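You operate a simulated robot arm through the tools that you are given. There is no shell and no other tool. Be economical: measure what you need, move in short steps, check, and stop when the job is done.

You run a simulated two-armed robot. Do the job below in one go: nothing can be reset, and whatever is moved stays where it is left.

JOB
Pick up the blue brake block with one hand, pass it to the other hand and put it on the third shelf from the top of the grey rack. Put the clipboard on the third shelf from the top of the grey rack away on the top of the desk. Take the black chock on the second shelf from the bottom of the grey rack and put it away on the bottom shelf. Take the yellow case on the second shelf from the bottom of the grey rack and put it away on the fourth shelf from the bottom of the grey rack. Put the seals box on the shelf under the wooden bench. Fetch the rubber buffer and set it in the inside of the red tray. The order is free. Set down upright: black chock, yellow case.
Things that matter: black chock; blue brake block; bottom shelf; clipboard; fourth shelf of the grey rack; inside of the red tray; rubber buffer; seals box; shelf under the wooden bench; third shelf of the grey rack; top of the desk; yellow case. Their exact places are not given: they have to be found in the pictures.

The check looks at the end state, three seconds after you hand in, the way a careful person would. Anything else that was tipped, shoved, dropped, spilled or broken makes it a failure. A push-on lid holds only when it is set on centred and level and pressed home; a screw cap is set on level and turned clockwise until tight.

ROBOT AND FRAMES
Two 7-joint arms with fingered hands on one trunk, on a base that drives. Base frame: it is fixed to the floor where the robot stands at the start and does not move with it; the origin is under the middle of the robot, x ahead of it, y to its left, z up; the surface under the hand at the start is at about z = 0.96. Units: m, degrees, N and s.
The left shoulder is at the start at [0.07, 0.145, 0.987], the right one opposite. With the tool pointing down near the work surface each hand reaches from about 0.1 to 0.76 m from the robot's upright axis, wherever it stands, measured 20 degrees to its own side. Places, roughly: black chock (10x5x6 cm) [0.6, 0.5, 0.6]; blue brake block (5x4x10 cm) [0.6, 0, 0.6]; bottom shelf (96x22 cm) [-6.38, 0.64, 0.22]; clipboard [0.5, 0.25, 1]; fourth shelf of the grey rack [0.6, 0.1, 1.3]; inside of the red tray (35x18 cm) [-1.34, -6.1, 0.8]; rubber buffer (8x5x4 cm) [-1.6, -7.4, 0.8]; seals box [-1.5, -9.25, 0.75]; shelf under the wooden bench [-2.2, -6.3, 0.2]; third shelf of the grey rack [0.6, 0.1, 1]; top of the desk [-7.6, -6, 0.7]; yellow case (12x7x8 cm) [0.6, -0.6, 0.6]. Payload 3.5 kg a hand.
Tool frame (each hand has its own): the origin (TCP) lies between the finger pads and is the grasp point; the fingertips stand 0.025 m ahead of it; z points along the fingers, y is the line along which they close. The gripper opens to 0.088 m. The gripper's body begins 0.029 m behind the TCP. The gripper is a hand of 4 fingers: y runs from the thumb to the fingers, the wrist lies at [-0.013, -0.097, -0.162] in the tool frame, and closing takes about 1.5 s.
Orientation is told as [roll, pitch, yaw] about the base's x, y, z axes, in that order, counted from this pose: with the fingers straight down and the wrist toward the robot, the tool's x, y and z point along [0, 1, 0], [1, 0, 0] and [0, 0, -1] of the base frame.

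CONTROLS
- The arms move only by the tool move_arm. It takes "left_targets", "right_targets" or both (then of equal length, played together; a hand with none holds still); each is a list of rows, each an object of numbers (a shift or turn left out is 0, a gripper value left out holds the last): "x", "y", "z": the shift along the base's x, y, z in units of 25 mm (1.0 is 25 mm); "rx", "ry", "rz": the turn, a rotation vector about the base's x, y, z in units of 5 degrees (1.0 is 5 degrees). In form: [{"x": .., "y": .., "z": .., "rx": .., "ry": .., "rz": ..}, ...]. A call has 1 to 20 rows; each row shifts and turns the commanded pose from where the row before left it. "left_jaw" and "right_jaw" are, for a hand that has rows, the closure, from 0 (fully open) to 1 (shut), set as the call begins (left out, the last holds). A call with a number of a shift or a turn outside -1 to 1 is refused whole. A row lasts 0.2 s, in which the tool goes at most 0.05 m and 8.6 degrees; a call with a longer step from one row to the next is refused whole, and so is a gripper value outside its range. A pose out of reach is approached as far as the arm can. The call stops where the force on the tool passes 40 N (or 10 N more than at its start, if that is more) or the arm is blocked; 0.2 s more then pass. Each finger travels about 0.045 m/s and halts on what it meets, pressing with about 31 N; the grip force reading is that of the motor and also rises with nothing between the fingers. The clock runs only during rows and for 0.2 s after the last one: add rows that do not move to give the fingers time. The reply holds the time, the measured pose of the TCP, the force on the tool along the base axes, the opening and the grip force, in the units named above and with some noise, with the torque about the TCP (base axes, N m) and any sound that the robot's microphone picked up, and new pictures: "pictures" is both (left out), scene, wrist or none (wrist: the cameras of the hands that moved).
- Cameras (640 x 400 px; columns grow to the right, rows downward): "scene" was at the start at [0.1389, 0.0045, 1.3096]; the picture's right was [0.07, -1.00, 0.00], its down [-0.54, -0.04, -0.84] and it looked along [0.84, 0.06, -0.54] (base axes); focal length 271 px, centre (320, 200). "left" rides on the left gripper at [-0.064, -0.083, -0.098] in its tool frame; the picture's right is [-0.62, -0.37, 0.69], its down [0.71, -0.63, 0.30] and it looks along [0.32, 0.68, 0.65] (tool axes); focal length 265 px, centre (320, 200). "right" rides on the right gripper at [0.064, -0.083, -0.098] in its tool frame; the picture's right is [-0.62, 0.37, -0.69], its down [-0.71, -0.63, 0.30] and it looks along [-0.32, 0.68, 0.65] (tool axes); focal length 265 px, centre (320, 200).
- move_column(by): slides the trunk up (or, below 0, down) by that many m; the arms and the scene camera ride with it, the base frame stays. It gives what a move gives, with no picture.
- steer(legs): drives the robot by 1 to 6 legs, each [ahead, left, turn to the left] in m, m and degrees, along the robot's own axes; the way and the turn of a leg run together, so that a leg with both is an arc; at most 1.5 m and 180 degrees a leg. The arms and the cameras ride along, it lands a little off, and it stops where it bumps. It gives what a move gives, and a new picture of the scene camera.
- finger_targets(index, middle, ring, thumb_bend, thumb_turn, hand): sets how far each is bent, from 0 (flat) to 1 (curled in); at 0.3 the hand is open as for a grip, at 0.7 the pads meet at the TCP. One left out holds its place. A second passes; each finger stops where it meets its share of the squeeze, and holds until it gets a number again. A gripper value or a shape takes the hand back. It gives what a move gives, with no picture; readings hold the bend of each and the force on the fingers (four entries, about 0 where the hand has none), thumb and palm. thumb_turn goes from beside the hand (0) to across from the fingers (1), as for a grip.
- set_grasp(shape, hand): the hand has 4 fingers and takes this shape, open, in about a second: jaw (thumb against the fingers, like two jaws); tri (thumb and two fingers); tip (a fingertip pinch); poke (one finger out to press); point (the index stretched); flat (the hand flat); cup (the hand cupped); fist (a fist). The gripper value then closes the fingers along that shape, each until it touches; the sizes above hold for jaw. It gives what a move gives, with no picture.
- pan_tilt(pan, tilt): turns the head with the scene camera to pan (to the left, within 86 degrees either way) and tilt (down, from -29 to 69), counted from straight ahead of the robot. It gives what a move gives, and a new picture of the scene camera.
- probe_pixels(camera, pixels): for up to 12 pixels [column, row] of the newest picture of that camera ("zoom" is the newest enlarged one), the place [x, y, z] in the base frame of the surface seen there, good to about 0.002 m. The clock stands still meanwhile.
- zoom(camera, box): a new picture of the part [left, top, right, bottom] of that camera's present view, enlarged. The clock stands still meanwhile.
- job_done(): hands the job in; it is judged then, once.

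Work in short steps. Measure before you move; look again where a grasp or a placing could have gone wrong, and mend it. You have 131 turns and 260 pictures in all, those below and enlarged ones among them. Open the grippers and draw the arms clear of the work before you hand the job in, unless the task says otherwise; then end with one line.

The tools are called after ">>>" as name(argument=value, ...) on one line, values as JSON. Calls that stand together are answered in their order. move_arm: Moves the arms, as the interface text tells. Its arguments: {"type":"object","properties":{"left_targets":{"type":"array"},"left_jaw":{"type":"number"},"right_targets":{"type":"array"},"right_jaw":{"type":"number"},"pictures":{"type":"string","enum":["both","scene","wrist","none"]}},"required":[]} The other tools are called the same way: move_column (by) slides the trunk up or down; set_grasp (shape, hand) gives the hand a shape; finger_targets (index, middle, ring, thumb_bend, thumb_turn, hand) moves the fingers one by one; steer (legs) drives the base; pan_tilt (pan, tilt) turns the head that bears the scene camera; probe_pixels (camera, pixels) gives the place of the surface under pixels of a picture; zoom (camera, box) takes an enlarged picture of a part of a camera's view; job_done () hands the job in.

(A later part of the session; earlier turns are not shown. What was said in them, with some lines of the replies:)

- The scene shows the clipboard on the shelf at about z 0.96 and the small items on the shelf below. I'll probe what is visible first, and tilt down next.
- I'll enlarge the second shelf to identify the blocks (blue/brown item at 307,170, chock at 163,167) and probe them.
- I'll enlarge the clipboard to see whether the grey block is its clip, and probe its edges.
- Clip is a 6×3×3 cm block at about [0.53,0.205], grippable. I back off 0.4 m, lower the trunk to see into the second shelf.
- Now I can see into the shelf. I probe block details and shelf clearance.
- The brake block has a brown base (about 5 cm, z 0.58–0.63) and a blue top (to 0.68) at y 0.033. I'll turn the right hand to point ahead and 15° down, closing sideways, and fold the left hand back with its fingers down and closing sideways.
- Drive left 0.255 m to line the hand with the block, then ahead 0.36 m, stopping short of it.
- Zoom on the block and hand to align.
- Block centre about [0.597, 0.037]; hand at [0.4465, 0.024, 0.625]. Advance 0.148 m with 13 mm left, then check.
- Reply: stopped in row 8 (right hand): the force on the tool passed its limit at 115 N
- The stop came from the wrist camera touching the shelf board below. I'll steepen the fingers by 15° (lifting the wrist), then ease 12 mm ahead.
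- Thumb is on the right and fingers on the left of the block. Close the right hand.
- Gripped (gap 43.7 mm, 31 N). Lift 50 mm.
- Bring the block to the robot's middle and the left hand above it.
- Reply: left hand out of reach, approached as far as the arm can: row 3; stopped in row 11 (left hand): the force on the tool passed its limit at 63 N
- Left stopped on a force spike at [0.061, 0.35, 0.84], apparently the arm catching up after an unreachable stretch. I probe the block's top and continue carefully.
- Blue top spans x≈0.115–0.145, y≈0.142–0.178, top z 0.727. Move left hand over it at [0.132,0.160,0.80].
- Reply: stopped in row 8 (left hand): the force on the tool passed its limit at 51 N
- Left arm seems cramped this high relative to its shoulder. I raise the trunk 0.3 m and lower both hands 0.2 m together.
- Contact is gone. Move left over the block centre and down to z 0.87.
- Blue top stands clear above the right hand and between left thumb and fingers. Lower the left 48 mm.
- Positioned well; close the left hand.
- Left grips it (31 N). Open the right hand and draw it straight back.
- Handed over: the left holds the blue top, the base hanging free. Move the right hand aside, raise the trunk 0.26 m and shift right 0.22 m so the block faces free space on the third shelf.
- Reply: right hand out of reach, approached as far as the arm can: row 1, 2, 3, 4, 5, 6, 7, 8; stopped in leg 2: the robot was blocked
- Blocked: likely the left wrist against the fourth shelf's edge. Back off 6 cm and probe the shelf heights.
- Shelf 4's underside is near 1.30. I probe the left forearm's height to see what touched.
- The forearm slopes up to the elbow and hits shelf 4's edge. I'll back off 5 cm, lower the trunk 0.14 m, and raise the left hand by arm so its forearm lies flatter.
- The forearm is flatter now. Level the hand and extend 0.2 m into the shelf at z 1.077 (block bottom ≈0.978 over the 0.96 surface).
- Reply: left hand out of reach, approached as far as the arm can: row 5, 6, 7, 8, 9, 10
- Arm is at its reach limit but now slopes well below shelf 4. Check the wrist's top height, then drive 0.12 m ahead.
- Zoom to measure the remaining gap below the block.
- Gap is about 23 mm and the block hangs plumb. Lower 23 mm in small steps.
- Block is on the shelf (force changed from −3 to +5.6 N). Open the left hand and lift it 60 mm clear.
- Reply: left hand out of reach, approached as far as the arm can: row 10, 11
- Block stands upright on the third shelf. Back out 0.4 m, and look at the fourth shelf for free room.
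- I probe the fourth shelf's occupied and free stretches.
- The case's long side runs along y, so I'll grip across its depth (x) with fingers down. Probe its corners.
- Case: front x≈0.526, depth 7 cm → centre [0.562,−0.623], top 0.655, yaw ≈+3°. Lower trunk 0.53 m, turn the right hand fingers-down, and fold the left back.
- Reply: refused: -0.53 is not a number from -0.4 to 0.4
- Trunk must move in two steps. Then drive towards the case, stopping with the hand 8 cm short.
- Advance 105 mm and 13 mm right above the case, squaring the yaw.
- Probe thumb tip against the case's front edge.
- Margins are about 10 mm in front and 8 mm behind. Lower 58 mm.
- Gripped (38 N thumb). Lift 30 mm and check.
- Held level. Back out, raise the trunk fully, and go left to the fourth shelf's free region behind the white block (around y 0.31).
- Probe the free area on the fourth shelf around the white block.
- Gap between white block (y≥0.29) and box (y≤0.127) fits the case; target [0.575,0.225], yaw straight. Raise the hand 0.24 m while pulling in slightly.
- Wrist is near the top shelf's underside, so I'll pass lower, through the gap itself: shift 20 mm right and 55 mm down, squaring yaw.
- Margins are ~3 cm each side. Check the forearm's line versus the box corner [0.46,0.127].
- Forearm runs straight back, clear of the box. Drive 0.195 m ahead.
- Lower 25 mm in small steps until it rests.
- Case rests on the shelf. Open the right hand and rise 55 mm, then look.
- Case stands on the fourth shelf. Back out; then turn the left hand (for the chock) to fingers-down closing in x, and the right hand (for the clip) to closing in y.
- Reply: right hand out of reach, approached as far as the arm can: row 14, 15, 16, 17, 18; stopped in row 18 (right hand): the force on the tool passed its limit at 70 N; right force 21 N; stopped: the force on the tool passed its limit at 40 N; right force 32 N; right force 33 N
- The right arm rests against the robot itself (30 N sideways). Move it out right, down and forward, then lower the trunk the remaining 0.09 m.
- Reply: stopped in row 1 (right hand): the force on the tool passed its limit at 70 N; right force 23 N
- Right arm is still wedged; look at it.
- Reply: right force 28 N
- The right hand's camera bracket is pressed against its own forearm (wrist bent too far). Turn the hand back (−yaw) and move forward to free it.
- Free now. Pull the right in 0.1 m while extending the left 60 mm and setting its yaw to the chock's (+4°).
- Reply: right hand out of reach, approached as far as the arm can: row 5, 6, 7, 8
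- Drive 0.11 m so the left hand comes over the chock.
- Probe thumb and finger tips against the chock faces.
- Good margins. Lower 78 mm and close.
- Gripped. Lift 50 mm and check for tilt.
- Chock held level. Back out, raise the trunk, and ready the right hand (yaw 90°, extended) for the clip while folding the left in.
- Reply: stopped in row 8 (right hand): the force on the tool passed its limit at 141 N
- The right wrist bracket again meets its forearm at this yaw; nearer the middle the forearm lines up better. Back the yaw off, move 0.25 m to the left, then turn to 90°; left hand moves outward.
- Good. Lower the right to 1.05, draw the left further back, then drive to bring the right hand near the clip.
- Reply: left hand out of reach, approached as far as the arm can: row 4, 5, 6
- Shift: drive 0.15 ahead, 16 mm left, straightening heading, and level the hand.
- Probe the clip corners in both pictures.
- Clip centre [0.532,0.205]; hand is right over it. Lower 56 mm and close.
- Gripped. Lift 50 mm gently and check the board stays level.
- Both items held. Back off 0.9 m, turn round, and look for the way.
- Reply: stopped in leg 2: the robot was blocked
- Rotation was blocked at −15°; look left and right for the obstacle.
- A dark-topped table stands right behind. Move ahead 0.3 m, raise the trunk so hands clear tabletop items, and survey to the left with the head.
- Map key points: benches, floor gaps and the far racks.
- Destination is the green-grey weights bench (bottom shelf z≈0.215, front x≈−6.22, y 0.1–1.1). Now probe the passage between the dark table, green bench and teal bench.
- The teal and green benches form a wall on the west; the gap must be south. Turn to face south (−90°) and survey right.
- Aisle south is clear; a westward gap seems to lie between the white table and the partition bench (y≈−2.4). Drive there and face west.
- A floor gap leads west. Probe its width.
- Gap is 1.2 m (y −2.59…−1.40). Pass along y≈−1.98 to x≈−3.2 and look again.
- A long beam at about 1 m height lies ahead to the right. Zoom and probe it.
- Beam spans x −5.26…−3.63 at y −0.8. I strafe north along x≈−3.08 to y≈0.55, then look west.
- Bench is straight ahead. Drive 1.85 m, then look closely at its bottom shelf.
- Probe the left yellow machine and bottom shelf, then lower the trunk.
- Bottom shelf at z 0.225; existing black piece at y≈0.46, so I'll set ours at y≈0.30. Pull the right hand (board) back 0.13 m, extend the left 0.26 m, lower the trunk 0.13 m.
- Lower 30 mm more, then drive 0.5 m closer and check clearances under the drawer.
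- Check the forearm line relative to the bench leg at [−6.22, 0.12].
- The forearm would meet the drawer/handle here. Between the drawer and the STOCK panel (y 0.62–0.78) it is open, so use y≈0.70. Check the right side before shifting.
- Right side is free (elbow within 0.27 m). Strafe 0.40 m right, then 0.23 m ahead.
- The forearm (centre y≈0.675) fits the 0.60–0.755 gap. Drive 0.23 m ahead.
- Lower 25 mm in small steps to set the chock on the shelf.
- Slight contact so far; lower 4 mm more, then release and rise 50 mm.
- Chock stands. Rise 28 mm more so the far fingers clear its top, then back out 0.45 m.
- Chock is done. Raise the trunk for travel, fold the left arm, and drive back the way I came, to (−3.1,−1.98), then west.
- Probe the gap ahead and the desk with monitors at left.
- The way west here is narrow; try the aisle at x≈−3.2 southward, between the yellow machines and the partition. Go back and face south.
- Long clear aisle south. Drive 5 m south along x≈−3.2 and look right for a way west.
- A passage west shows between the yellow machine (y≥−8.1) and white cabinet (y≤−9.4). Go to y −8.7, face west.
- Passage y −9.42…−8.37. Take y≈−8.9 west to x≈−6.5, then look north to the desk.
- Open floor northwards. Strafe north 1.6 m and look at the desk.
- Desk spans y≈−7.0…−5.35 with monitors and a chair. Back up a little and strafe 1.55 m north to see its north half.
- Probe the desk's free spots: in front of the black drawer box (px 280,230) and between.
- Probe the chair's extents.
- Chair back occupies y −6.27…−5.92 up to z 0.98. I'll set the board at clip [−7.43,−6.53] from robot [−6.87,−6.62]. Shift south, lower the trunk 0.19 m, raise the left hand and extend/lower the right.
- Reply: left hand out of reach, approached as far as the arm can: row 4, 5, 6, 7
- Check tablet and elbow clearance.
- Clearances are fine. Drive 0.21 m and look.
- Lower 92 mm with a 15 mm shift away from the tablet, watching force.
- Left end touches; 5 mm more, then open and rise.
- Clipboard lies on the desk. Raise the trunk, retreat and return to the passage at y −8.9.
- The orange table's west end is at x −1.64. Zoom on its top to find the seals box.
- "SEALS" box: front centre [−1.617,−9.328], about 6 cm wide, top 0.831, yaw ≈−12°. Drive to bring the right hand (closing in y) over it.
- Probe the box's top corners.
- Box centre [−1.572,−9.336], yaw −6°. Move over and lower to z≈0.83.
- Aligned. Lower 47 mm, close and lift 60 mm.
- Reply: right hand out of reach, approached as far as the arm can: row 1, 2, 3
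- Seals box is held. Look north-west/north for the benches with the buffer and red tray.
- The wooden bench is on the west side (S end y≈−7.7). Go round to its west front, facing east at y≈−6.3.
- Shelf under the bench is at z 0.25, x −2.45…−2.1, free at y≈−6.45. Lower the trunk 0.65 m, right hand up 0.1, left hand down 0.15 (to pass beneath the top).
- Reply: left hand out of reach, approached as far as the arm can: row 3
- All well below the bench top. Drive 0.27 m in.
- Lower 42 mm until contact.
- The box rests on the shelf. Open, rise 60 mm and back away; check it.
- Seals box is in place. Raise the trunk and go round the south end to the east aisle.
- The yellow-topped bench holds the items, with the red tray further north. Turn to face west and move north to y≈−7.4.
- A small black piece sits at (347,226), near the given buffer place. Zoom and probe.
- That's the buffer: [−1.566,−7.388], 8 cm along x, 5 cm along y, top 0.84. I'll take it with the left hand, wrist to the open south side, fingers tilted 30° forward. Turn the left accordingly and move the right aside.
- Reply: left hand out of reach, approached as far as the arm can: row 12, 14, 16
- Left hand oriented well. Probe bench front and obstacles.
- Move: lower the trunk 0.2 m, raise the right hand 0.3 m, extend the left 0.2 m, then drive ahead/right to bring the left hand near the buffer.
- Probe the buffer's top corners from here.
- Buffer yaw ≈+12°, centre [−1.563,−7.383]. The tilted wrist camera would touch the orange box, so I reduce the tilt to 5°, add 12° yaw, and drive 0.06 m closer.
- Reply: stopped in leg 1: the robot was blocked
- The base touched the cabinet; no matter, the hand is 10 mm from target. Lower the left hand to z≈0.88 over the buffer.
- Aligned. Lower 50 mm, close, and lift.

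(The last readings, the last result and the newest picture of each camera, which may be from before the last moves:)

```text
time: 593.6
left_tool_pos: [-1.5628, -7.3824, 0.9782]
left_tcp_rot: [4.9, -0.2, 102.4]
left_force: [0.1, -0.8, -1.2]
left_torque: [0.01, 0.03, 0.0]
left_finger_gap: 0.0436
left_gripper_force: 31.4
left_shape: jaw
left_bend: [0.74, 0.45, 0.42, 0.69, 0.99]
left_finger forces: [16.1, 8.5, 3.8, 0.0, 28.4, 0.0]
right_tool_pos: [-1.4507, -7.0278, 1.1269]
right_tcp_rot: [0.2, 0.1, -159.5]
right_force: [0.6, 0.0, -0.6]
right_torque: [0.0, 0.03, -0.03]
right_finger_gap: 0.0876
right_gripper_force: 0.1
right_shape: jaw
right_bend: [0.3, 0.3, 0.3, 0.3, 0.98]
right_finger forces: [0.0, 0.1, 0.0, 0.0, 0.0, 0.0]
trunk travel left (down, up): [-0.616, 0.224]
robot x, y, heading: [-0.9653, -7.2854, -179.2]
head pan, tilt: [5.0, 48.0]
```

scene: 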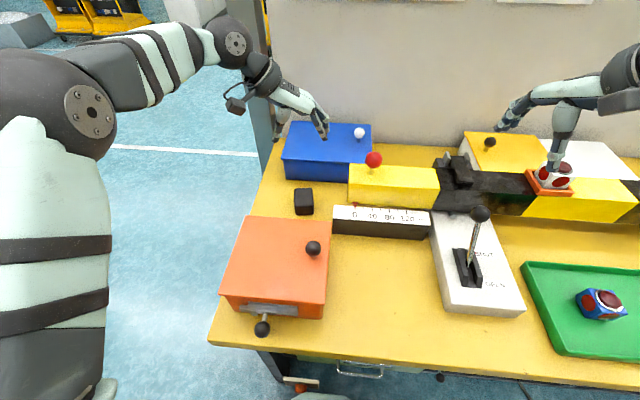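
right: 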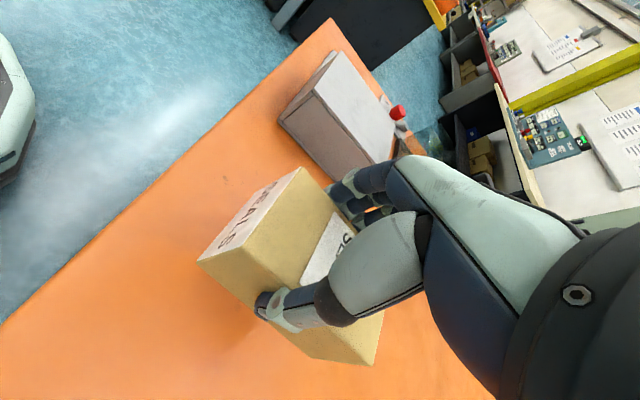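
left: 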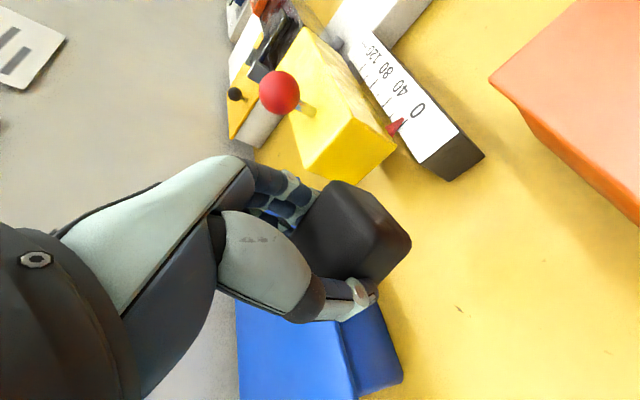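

Buffer held. Raise, back off and strafe north to the red tray.

>>> move_column(by=0.2)

>>> steer(legs=[[-0.3, 0, -0.7], [0, -1.25, 0]])

>>> pan_tilt(pan=5, tilt=42)

```text
time: 595.8
left_tool_pos: [-1.5626, -7.3836, 1.1771]
left_tcp_rot: [4.9, -0.2, 102.4]
left_force: [0.1, -1.1, -1.0]
left_torque: [-0.02, -0.02, 0.0]
left_finger_gap: 0.0436
left_gripper_force: 31.3
left_shape: jaw
left_bend: [0.74, 0.45, 0.42, 0.69, 0.99]
left_finger forces: [16.0, 8.6, 3.8, 0.0, 28.4, 0.1]
right_tool_pos: [-1.4505, -7.0269, 1.3263]
right_tcp_rot: [0.1, 0.1, -159.3]
right_force: [1.7, -0.1, 0.1]
right_torque: [0.0, 0.0, 0.04]
right_finger_gap: 0.0875
right_gripper_force: 0.0
right_shape: jaw
right_bend: [0.3, 0.3, 0.3, 0.3, 0.98]
right_finger forces: [0.0, 0.0, 0.0, 0.0, 0.0, 0.0]
trunk travel left (down, up): [-0.816, 0.024]
robot x, y, heading: [-0.9688, -7.2875, -179.4]
head pan, tilt: [5.0, 48.0]
```

```text
time: 603.8
left_tool_pos: [-1.2716, -6.11, 1.178]
left_tcp_rot: [4.9, -0.2, 102.4]
left_force: [0.1, 1.0, -1.6]
left_torque: [0.01, -0.01, -0.03]
left_finger_gap: 0.0438
left_gripper_force: 31.0
left_shape: jaw
left_bend: [0.74, 0.45, 0.42, 0.69, 0.99]
left_finger forces: [16.2, 8.3, 3.9, 0.0, 28.4, 0.1]
right_tool_pos: [-1.1589, -5.7562, 1.3258]
right_tcp_rot: [0.0, 0.1, -159.5]
right_force: [-1.1, 0.0, -0.7]
right_torque: [0.0, 0.02, 0.01]
right_finger_gap: 0.0877
right_gripper_force: 0.1
right_shape: jaw
right_bend: [0.3, 0.3, 0.3, 0.3, 0.98]
right_finger forces: [0.1, 0.0, 0.1, 0.0, 0.0, 0.0]
trunk travel left (down, up): [-0.816, 0.024]
robot x, y, heading: [-0.6738, -6.0104, -179.6]
head pan, tilt: [5.0, 48.0]
```

scene: 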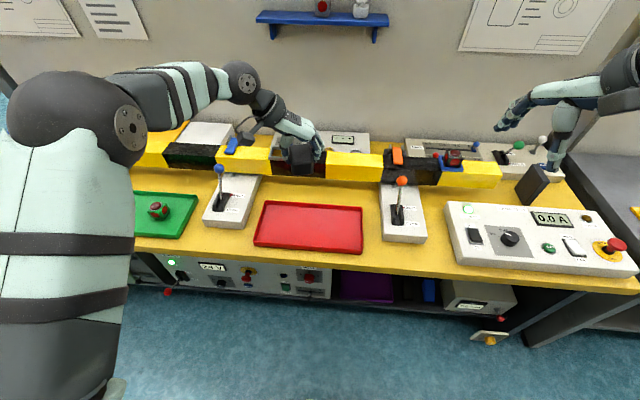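

```text
time: 604.5
left_tool_pos: [-1.2707, -6.1092, 1.178]
left_tcp_rot: [4.9, -0.2, 102.4]
left_force: [-0.7, -0.2, -1.3]
left_torque: [-0.03, -0.03, 0.01]
left_finger_gap: 0.0437
left_gripper_force: 31.2
left_shape: jaw
left_bend: [0.74, 0.45, 0.42, 0.69, 0.99]
left_finger forces: [16.2, 8.5, 3.7, 0.0, 28.3, 0.0]
right_tool_pos: [-1.158, -5.7544, 1.3267]
right_tcp_rot: [0.0, 0.1, -159.4]
right_force: [0.7, -0.5, -0.1]
right_torque: [-0.03, 0.0, -0.01]
right_finger_gap: 0.0874
right_gripper_force: 0.1
right_shape: jaw
right_bend: [0.3, 0.3, 0.3, 0.3, 0.98]
right_finger forces: [0.1, 0.0, 0.1, 0.0, 0.0, 0.0]
trunk travel left (down, up): [-0.816, 0.024]
robot x, y, heading: [-0.6765, -6.0168, -179.3]
head pan, tilt: [5.0, 42.0]
```

scene: 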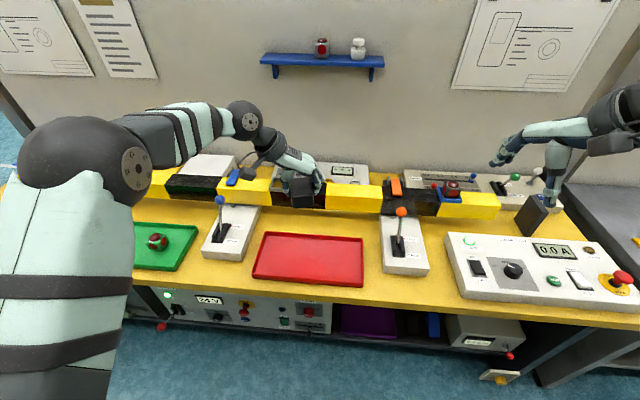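

Red tray lies in view at (308,258). Probe its floor and rim and the levers beside it.

>>> probe_pixels(camera="scene", pixels=[[310, 260], [265, 235], [360, 240], [253, 278], [362, 285], [310, 234], [310, 284], [401, 212], [219, 201], [308, 205], [225, 250], [390, 260]])

```text
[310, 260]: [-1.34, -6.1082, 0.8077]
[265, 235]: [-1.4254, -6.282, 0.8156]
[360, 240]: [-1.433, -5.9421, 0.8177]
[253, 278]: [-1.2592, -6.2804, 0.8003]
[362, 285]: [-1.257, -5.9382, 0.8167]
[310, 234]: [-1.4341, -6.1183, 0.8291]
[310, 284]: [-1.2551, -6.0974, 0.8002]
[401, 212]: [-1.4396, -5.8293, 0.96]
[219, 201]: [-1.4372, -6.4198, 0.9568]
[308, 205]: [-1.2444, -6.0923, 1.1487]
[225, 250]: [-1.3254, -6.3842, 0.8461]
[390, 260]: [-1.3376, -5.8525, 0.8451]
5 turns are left
```

Tray floor z 0.808, spanning x −1.43…−1.26, y −6.28…−5.94. Lower the trunk 0.2 m, drive 0.075 m ahead, and lower the buffer towards the tray's middle.

>>> move_column(by=-0.2)

>>> steer(legs=[[0.075, 0, 0]])

>>> move_arm(left_targets=[{"z": -0.8}, {"z": -0.8}, {"z": -0.8}, {"z": -0.8}, {"z": -0.8}, {"z": -0.5}], pictures="scene")

>>> zoom(camera="scene", box=[210, 190, 410, 330])

```text
time: 606.6
left_tool_pos: [-1.2721, -6.1099, 0.9783]
left_tcp_rot: [4.9, -0.2, 102.3]
left_force: [-0.4, 0.6, -1.6]
left_torque: [0.02, 0.02, 0.03]
left_finger_gap: 0.0437
left_gripper_force: 31.0
left_shape: jaw
left_bend: [0.74, 0.45, 0.42, 0.69, 0.99]
left_finger forces: [16.1, 8.5, 3.8, 0.0, 28.5, 0.0]
right_tool_pos: [-1.1583, -5.7544, 1.1267]
right_tcp_rot: [0.1, 0.1, -159.5]
right_force: [0.0, 0.2, -0.6]
right_torque: [0.0, 0.01, 0.0]
right_finger_gap: 0.0876
right_gripper_force: 0.0
right_shape: jaw
right_bend: [0.3, 0.3, 0.3, 0.3, 0.98]
right_finger forces: [0.0, 0.1, 0.0, 0.0, 0.0, 0.0]
trunk travel left (down, up): [-0.616, 0.224]
robot x, y, heading: [-0.6793, -6.0146, -179.5]
head pan, tilt: [5.0, 42.0]
```

```text
time: 607.6
left_tool_pos: [-1.3445, -6.1108, 0.979]
left_tcp_rot: [4.9, -0.2, 102.2]
left_force: [0.3, -0.8, -1.6]
left_torque: [0.01, -0.05, -0.02]
left_finger_gap: 0.0435
left_gripper_force: 31.3
left_shape: jaw
left_bend: [0.74, 0.45, 0.42, 0.69, 0.99]
left_finger forces: [16.2, 8.3, 3.9, 0.0, 28.4, 0.0]
right_tool_pos: [-1.2305, -5.7556, 1.1275]
right_tcp_rot: [0.1, 0.0, -159.6]
right_force: [-0.6, 0.5, -0.2]
right_torque: [0.02, -0.01, 0.0]
right_finger_gap: 0.0878
right_gripper_force: 0.1
right_shape: jaw
right_bend: [0.3, 0.3, 0.3, 0.3, 0.98]
right_finger forces: [0.1, 0.0, 0.0, 0.0, 0.0, 0.0]
trunk travel left (down, up): [-0.616, 0.224]
robot x, y, heading: [-0.752, -6.0192, -179.5]
head pan, tilt: [5.0, 42.0]
```

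scene: 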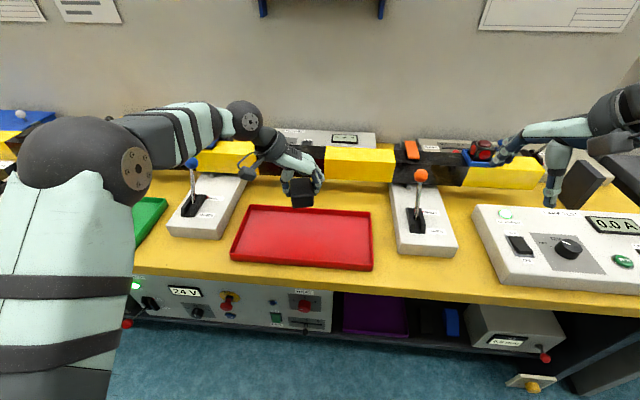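

```text
time: 609.0
left_tool_pos: [-1.3462, -6.1101, 0.8673]
left_tcp_rot: [5.0, -0.3, 102.3]
left_force: [-1.6, 0.5, -1.6]
left_torque: [-0.02, -0.03, -0.03]
left_finger_gap: 0.0438
left_gripper_force: 31.1
left_shape: jaw
left_bend: [0.74, 0.45, 0.42, 0.69, 0.99]
left_finger forces: [16.0, 8.4, 3.8, 0.1, 28.4, 0.0]
right_tool_pos: [-1.2325, -5.7551, 1.1271]
right_tcp_rot: [0.0, 0.1, -159.5]
right_force: [0.2, 0.6, -0.3]
right_torque: [0.0, 0.02, -0.02]
right_finger_gap: 0.0879
right_gripper_force: 0.0
right_shape: jaw
right_bend: [0.3, 0.3, 0.3, 0.3, 0.98]
right_finger forces: [0.0, 0.1, 0.0, 0.1, 0.0, 0.0]
trunk travel left (down, up): [-0.616, 0.224]
robot x, y, heading: [-0.7487, -6.0148, -179.4]
head pan, tilt: [5.0, 42.0]
```

scene: 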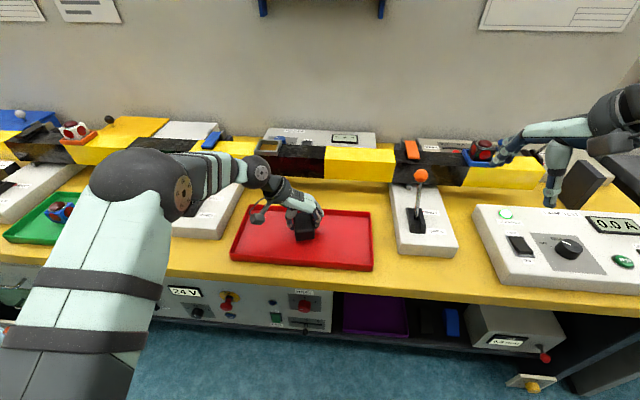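

```text
2.86 times, centred on (310, 260) of scene
4 turns are left
```

zoom: 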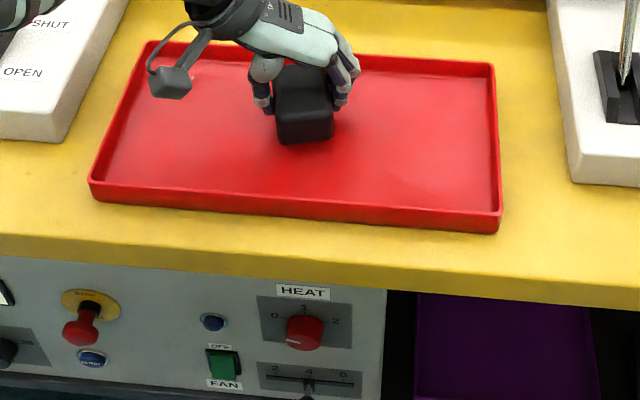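

The buffer is over the tray's middle, ~20 mm up. Lower 22 mm, open, and rise.

>>> move_arm(left_targets=[{"z": -0.4}, {"z": -0.3}, {"z": -0.1}, {"z": -0.07}, {}], pictures="none")

>>> move_arm(left_targets=[{}, {}, {}, {}, {}, {}, {}, {}, {"z": 0.3}, {"z": 0.5}, {"z": 0.7}, {"z": 0.8}, {"z": 0.8}, {"z": 0.8}, {"z": 0.8}], left_jaw=0, pictures="none")

>>> zoom(camera="scene", box=[160, 150, 440, 330])

```text
time: 610.2
left_tool_pos: [-1.3446, -6.1103, 0.8463]
left_tcp_rot: [5.1, -0.3, 102.3]
left_force: [-1.9, 0.0, 7.4]
left_torque: [-0.06, 0.02, 0.02]
left_finger_gap: 0.0438
left_gripper_force: 31.1
left_shape: jaw
left_bend: [0.74, 0.45, 0.42, 0.69, 0.99]
left_finger forces: [16.4, 8.9, 4.2, 0.0, 29.2, 0.1]
right_tool_pos: [-1.2311, -5.7543, 1.1272]
right_tcp_rot: [0.1, 0.1, -159.5]
right_force: [-0.9, -0.5, -1.0]
right_torque: [0.02, 0.01, -0.01]
right_finger_gap: 0.0877
right_gripper_force: 0.0
right_shape: jaw
right_bend: [0.3, 0.3, 0.3, 0.3, 0.98]
right_finger forces: [0.1, 0.0, 0.0, 0.0, 0.1, 0.1]
trunk travel left (down, up): [-0.616, 0.224]
robot x, y, heading: [-0.7472, -6.0181, -179.7]
head pan, tilt: [5.0, 42.0]
```

```text
time: 613.5
left_tool_pos: [-1.3455, -6.1094, 0.9638]
left_tcp_rot: [4.9, -0.2, 102.3]
left_force: [-0.4, -0.8, 1.3]
left_torque: [0.01, 0.02, -0.02]
left_finger_gap: 0.0877
left_gripper_force: 0.1
left_shape: jaw
left_bend: [0.3, 0.3, 0.3, 0.3, 0.98]
left_finger forces: [0.0, 0.0, 0.1, 0.0, 0.1, 0.0]
right_tool_pos: [-1.2316, -5.7544, 1.1267]
right_tcp_rot: [0.2, 0.1, -159.5]
right_force: [0.6, 1.1, 0.3]
right_torque: [0.02, 0.04, 0.0]
right_finger_gap: 0.0876
right_gripper_force: 0.0
right_shape: jaw
right_bend: [0.3, 0.3, 0.3, 0.3, 0.98]
right_finger forces: [0.1, 0.1, 0.0, 0.0, 0.0, 0.1]
trunk travel left (down, up): [-0.616, 0.224]
robot x, y, heading: [-0.7497, -6.0157, -179.2]
head pan, tilt: [5.0, 42.0]
```

```text
2.22 times, centred on (300, 240) of scene
3 turns are left
```

zoom: 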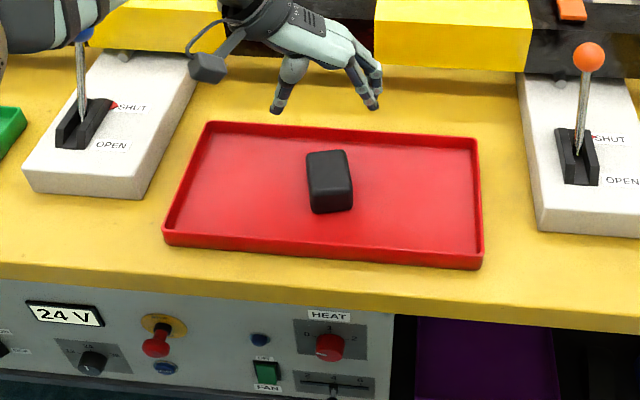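

The buffer lies inside the red tray and both hands are open. Raise the trunk and back the robot clear.

>>> move_column(by=0.15)

>>> steer(legs=[[-0.25, 0, 0]])

```text
time: 615.2
left_tool_pos: [-1.3467, -6.1106, 1.1115]
left_tcp_rot: [4.9, -0.2, 102.2]
left_force: [0.4, -0.2, -0.4]
left_torque: [0.0, -0.02, 0.0]
left_finger_gap: 0.0876
left_gripper_force: 0.0
left_shape: jaw
left_bend: [0.3, 0.3, 0.3, 0.3, 0.98]
left_finger forces: [0.1, 0.1, 0.1, 0.1, 0.0, 0.0]
right_tool_pos: [-1.2322, -5.7554, 1.2765]
right_tcp_rot: [0.1, 0.1, -159.6]
right_force: [-0.3, 0.2, -0.5]
right_torque: [0.02, 0.01, 0.01]
right_finger_gap: 0.0877
right_gripper_force: 0.1
right_shape: jaw
right_bend: [0.3, 0.3, 0.3, 0.3, 0.98]
right_finger forces: [0.1, 0.0, 0.0, 0.1, 0.0, 0.0]
trunk travel left (down, up): [-0.766, 0.074]
robot x, y, heading: [-0.7525, -6.0204, -179.4]
head pan, tilt: [5.0, 42.0]
```

```text
time: 617.0
left_tool_pos: [-1.0953, -6.1066, 1.1117]
left_tcp_rot: [4.8, -0.3, 102.4]
left_force: [-0.6, 0.3, 0.0]
left_torque: [-0.01, -0.03, -0.04]
left_finger_gap: 0.0875
left_gripper_force: 0.0
left_shape: jaw
left_bend: [0.3, 0.3, 0.3, 0.3, 0.98]
left_finger forces: [0.1, 0.0, 0.0, 0.0, 0.1, 0.0]
right_tool_pos: [-0.9819, -5.7515, 1.2749]
right_tcp_rot: [0.1, 0.2, -159.5]
right_force: [0.5, 0.1, 0.2]
right_torque: [0.01, 0.02, 0.03]
right_finger_gap: 0.0877
right_gripper_force: 0.1
right_shape: jaw
right_bend: [0.3, 0.3, 0.3, 0.3, 0.98]
right_finger forces: [0.1, 0.0, 0.1, 0.1, 0.0, 0.1]
trunk travel left (down, up): [-0.766, 0.074]
robot x, y, heading: [-0.4945, -6.0139, -179.5]
head pan, tilt: [5.0, 42.0]
2 turns are left
```

scene: 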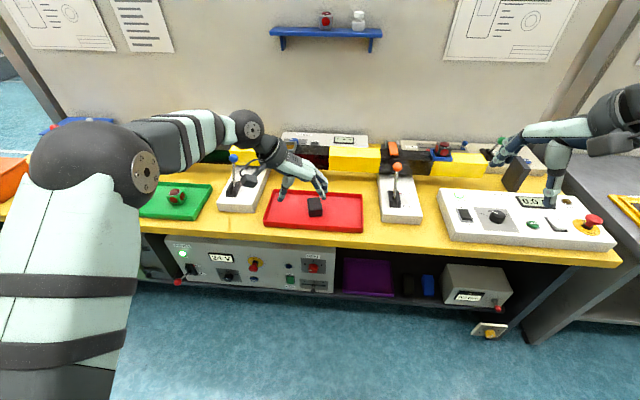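

All six tasks are done, the hands are open and clear; hand in.

>>> job_done()

```text
The job is handed in.
```

I did all six moves and handed the job in. Each object was seen in its target place after release: brake block on the third shelf, clipboard on the desk, chock on the bottom shelf of the green-grey weights bench, yellow case on the fourth shelf, seals box on the shelf under the wooden bench, and buffer in the red tray. The chock and case were set down upright. The base bumped the dark table near the grey rack and the cabinet under the tray bench, and the left arm bumped the rack's fourth shelf. I saw nothing moved but did not check the table afterwards.
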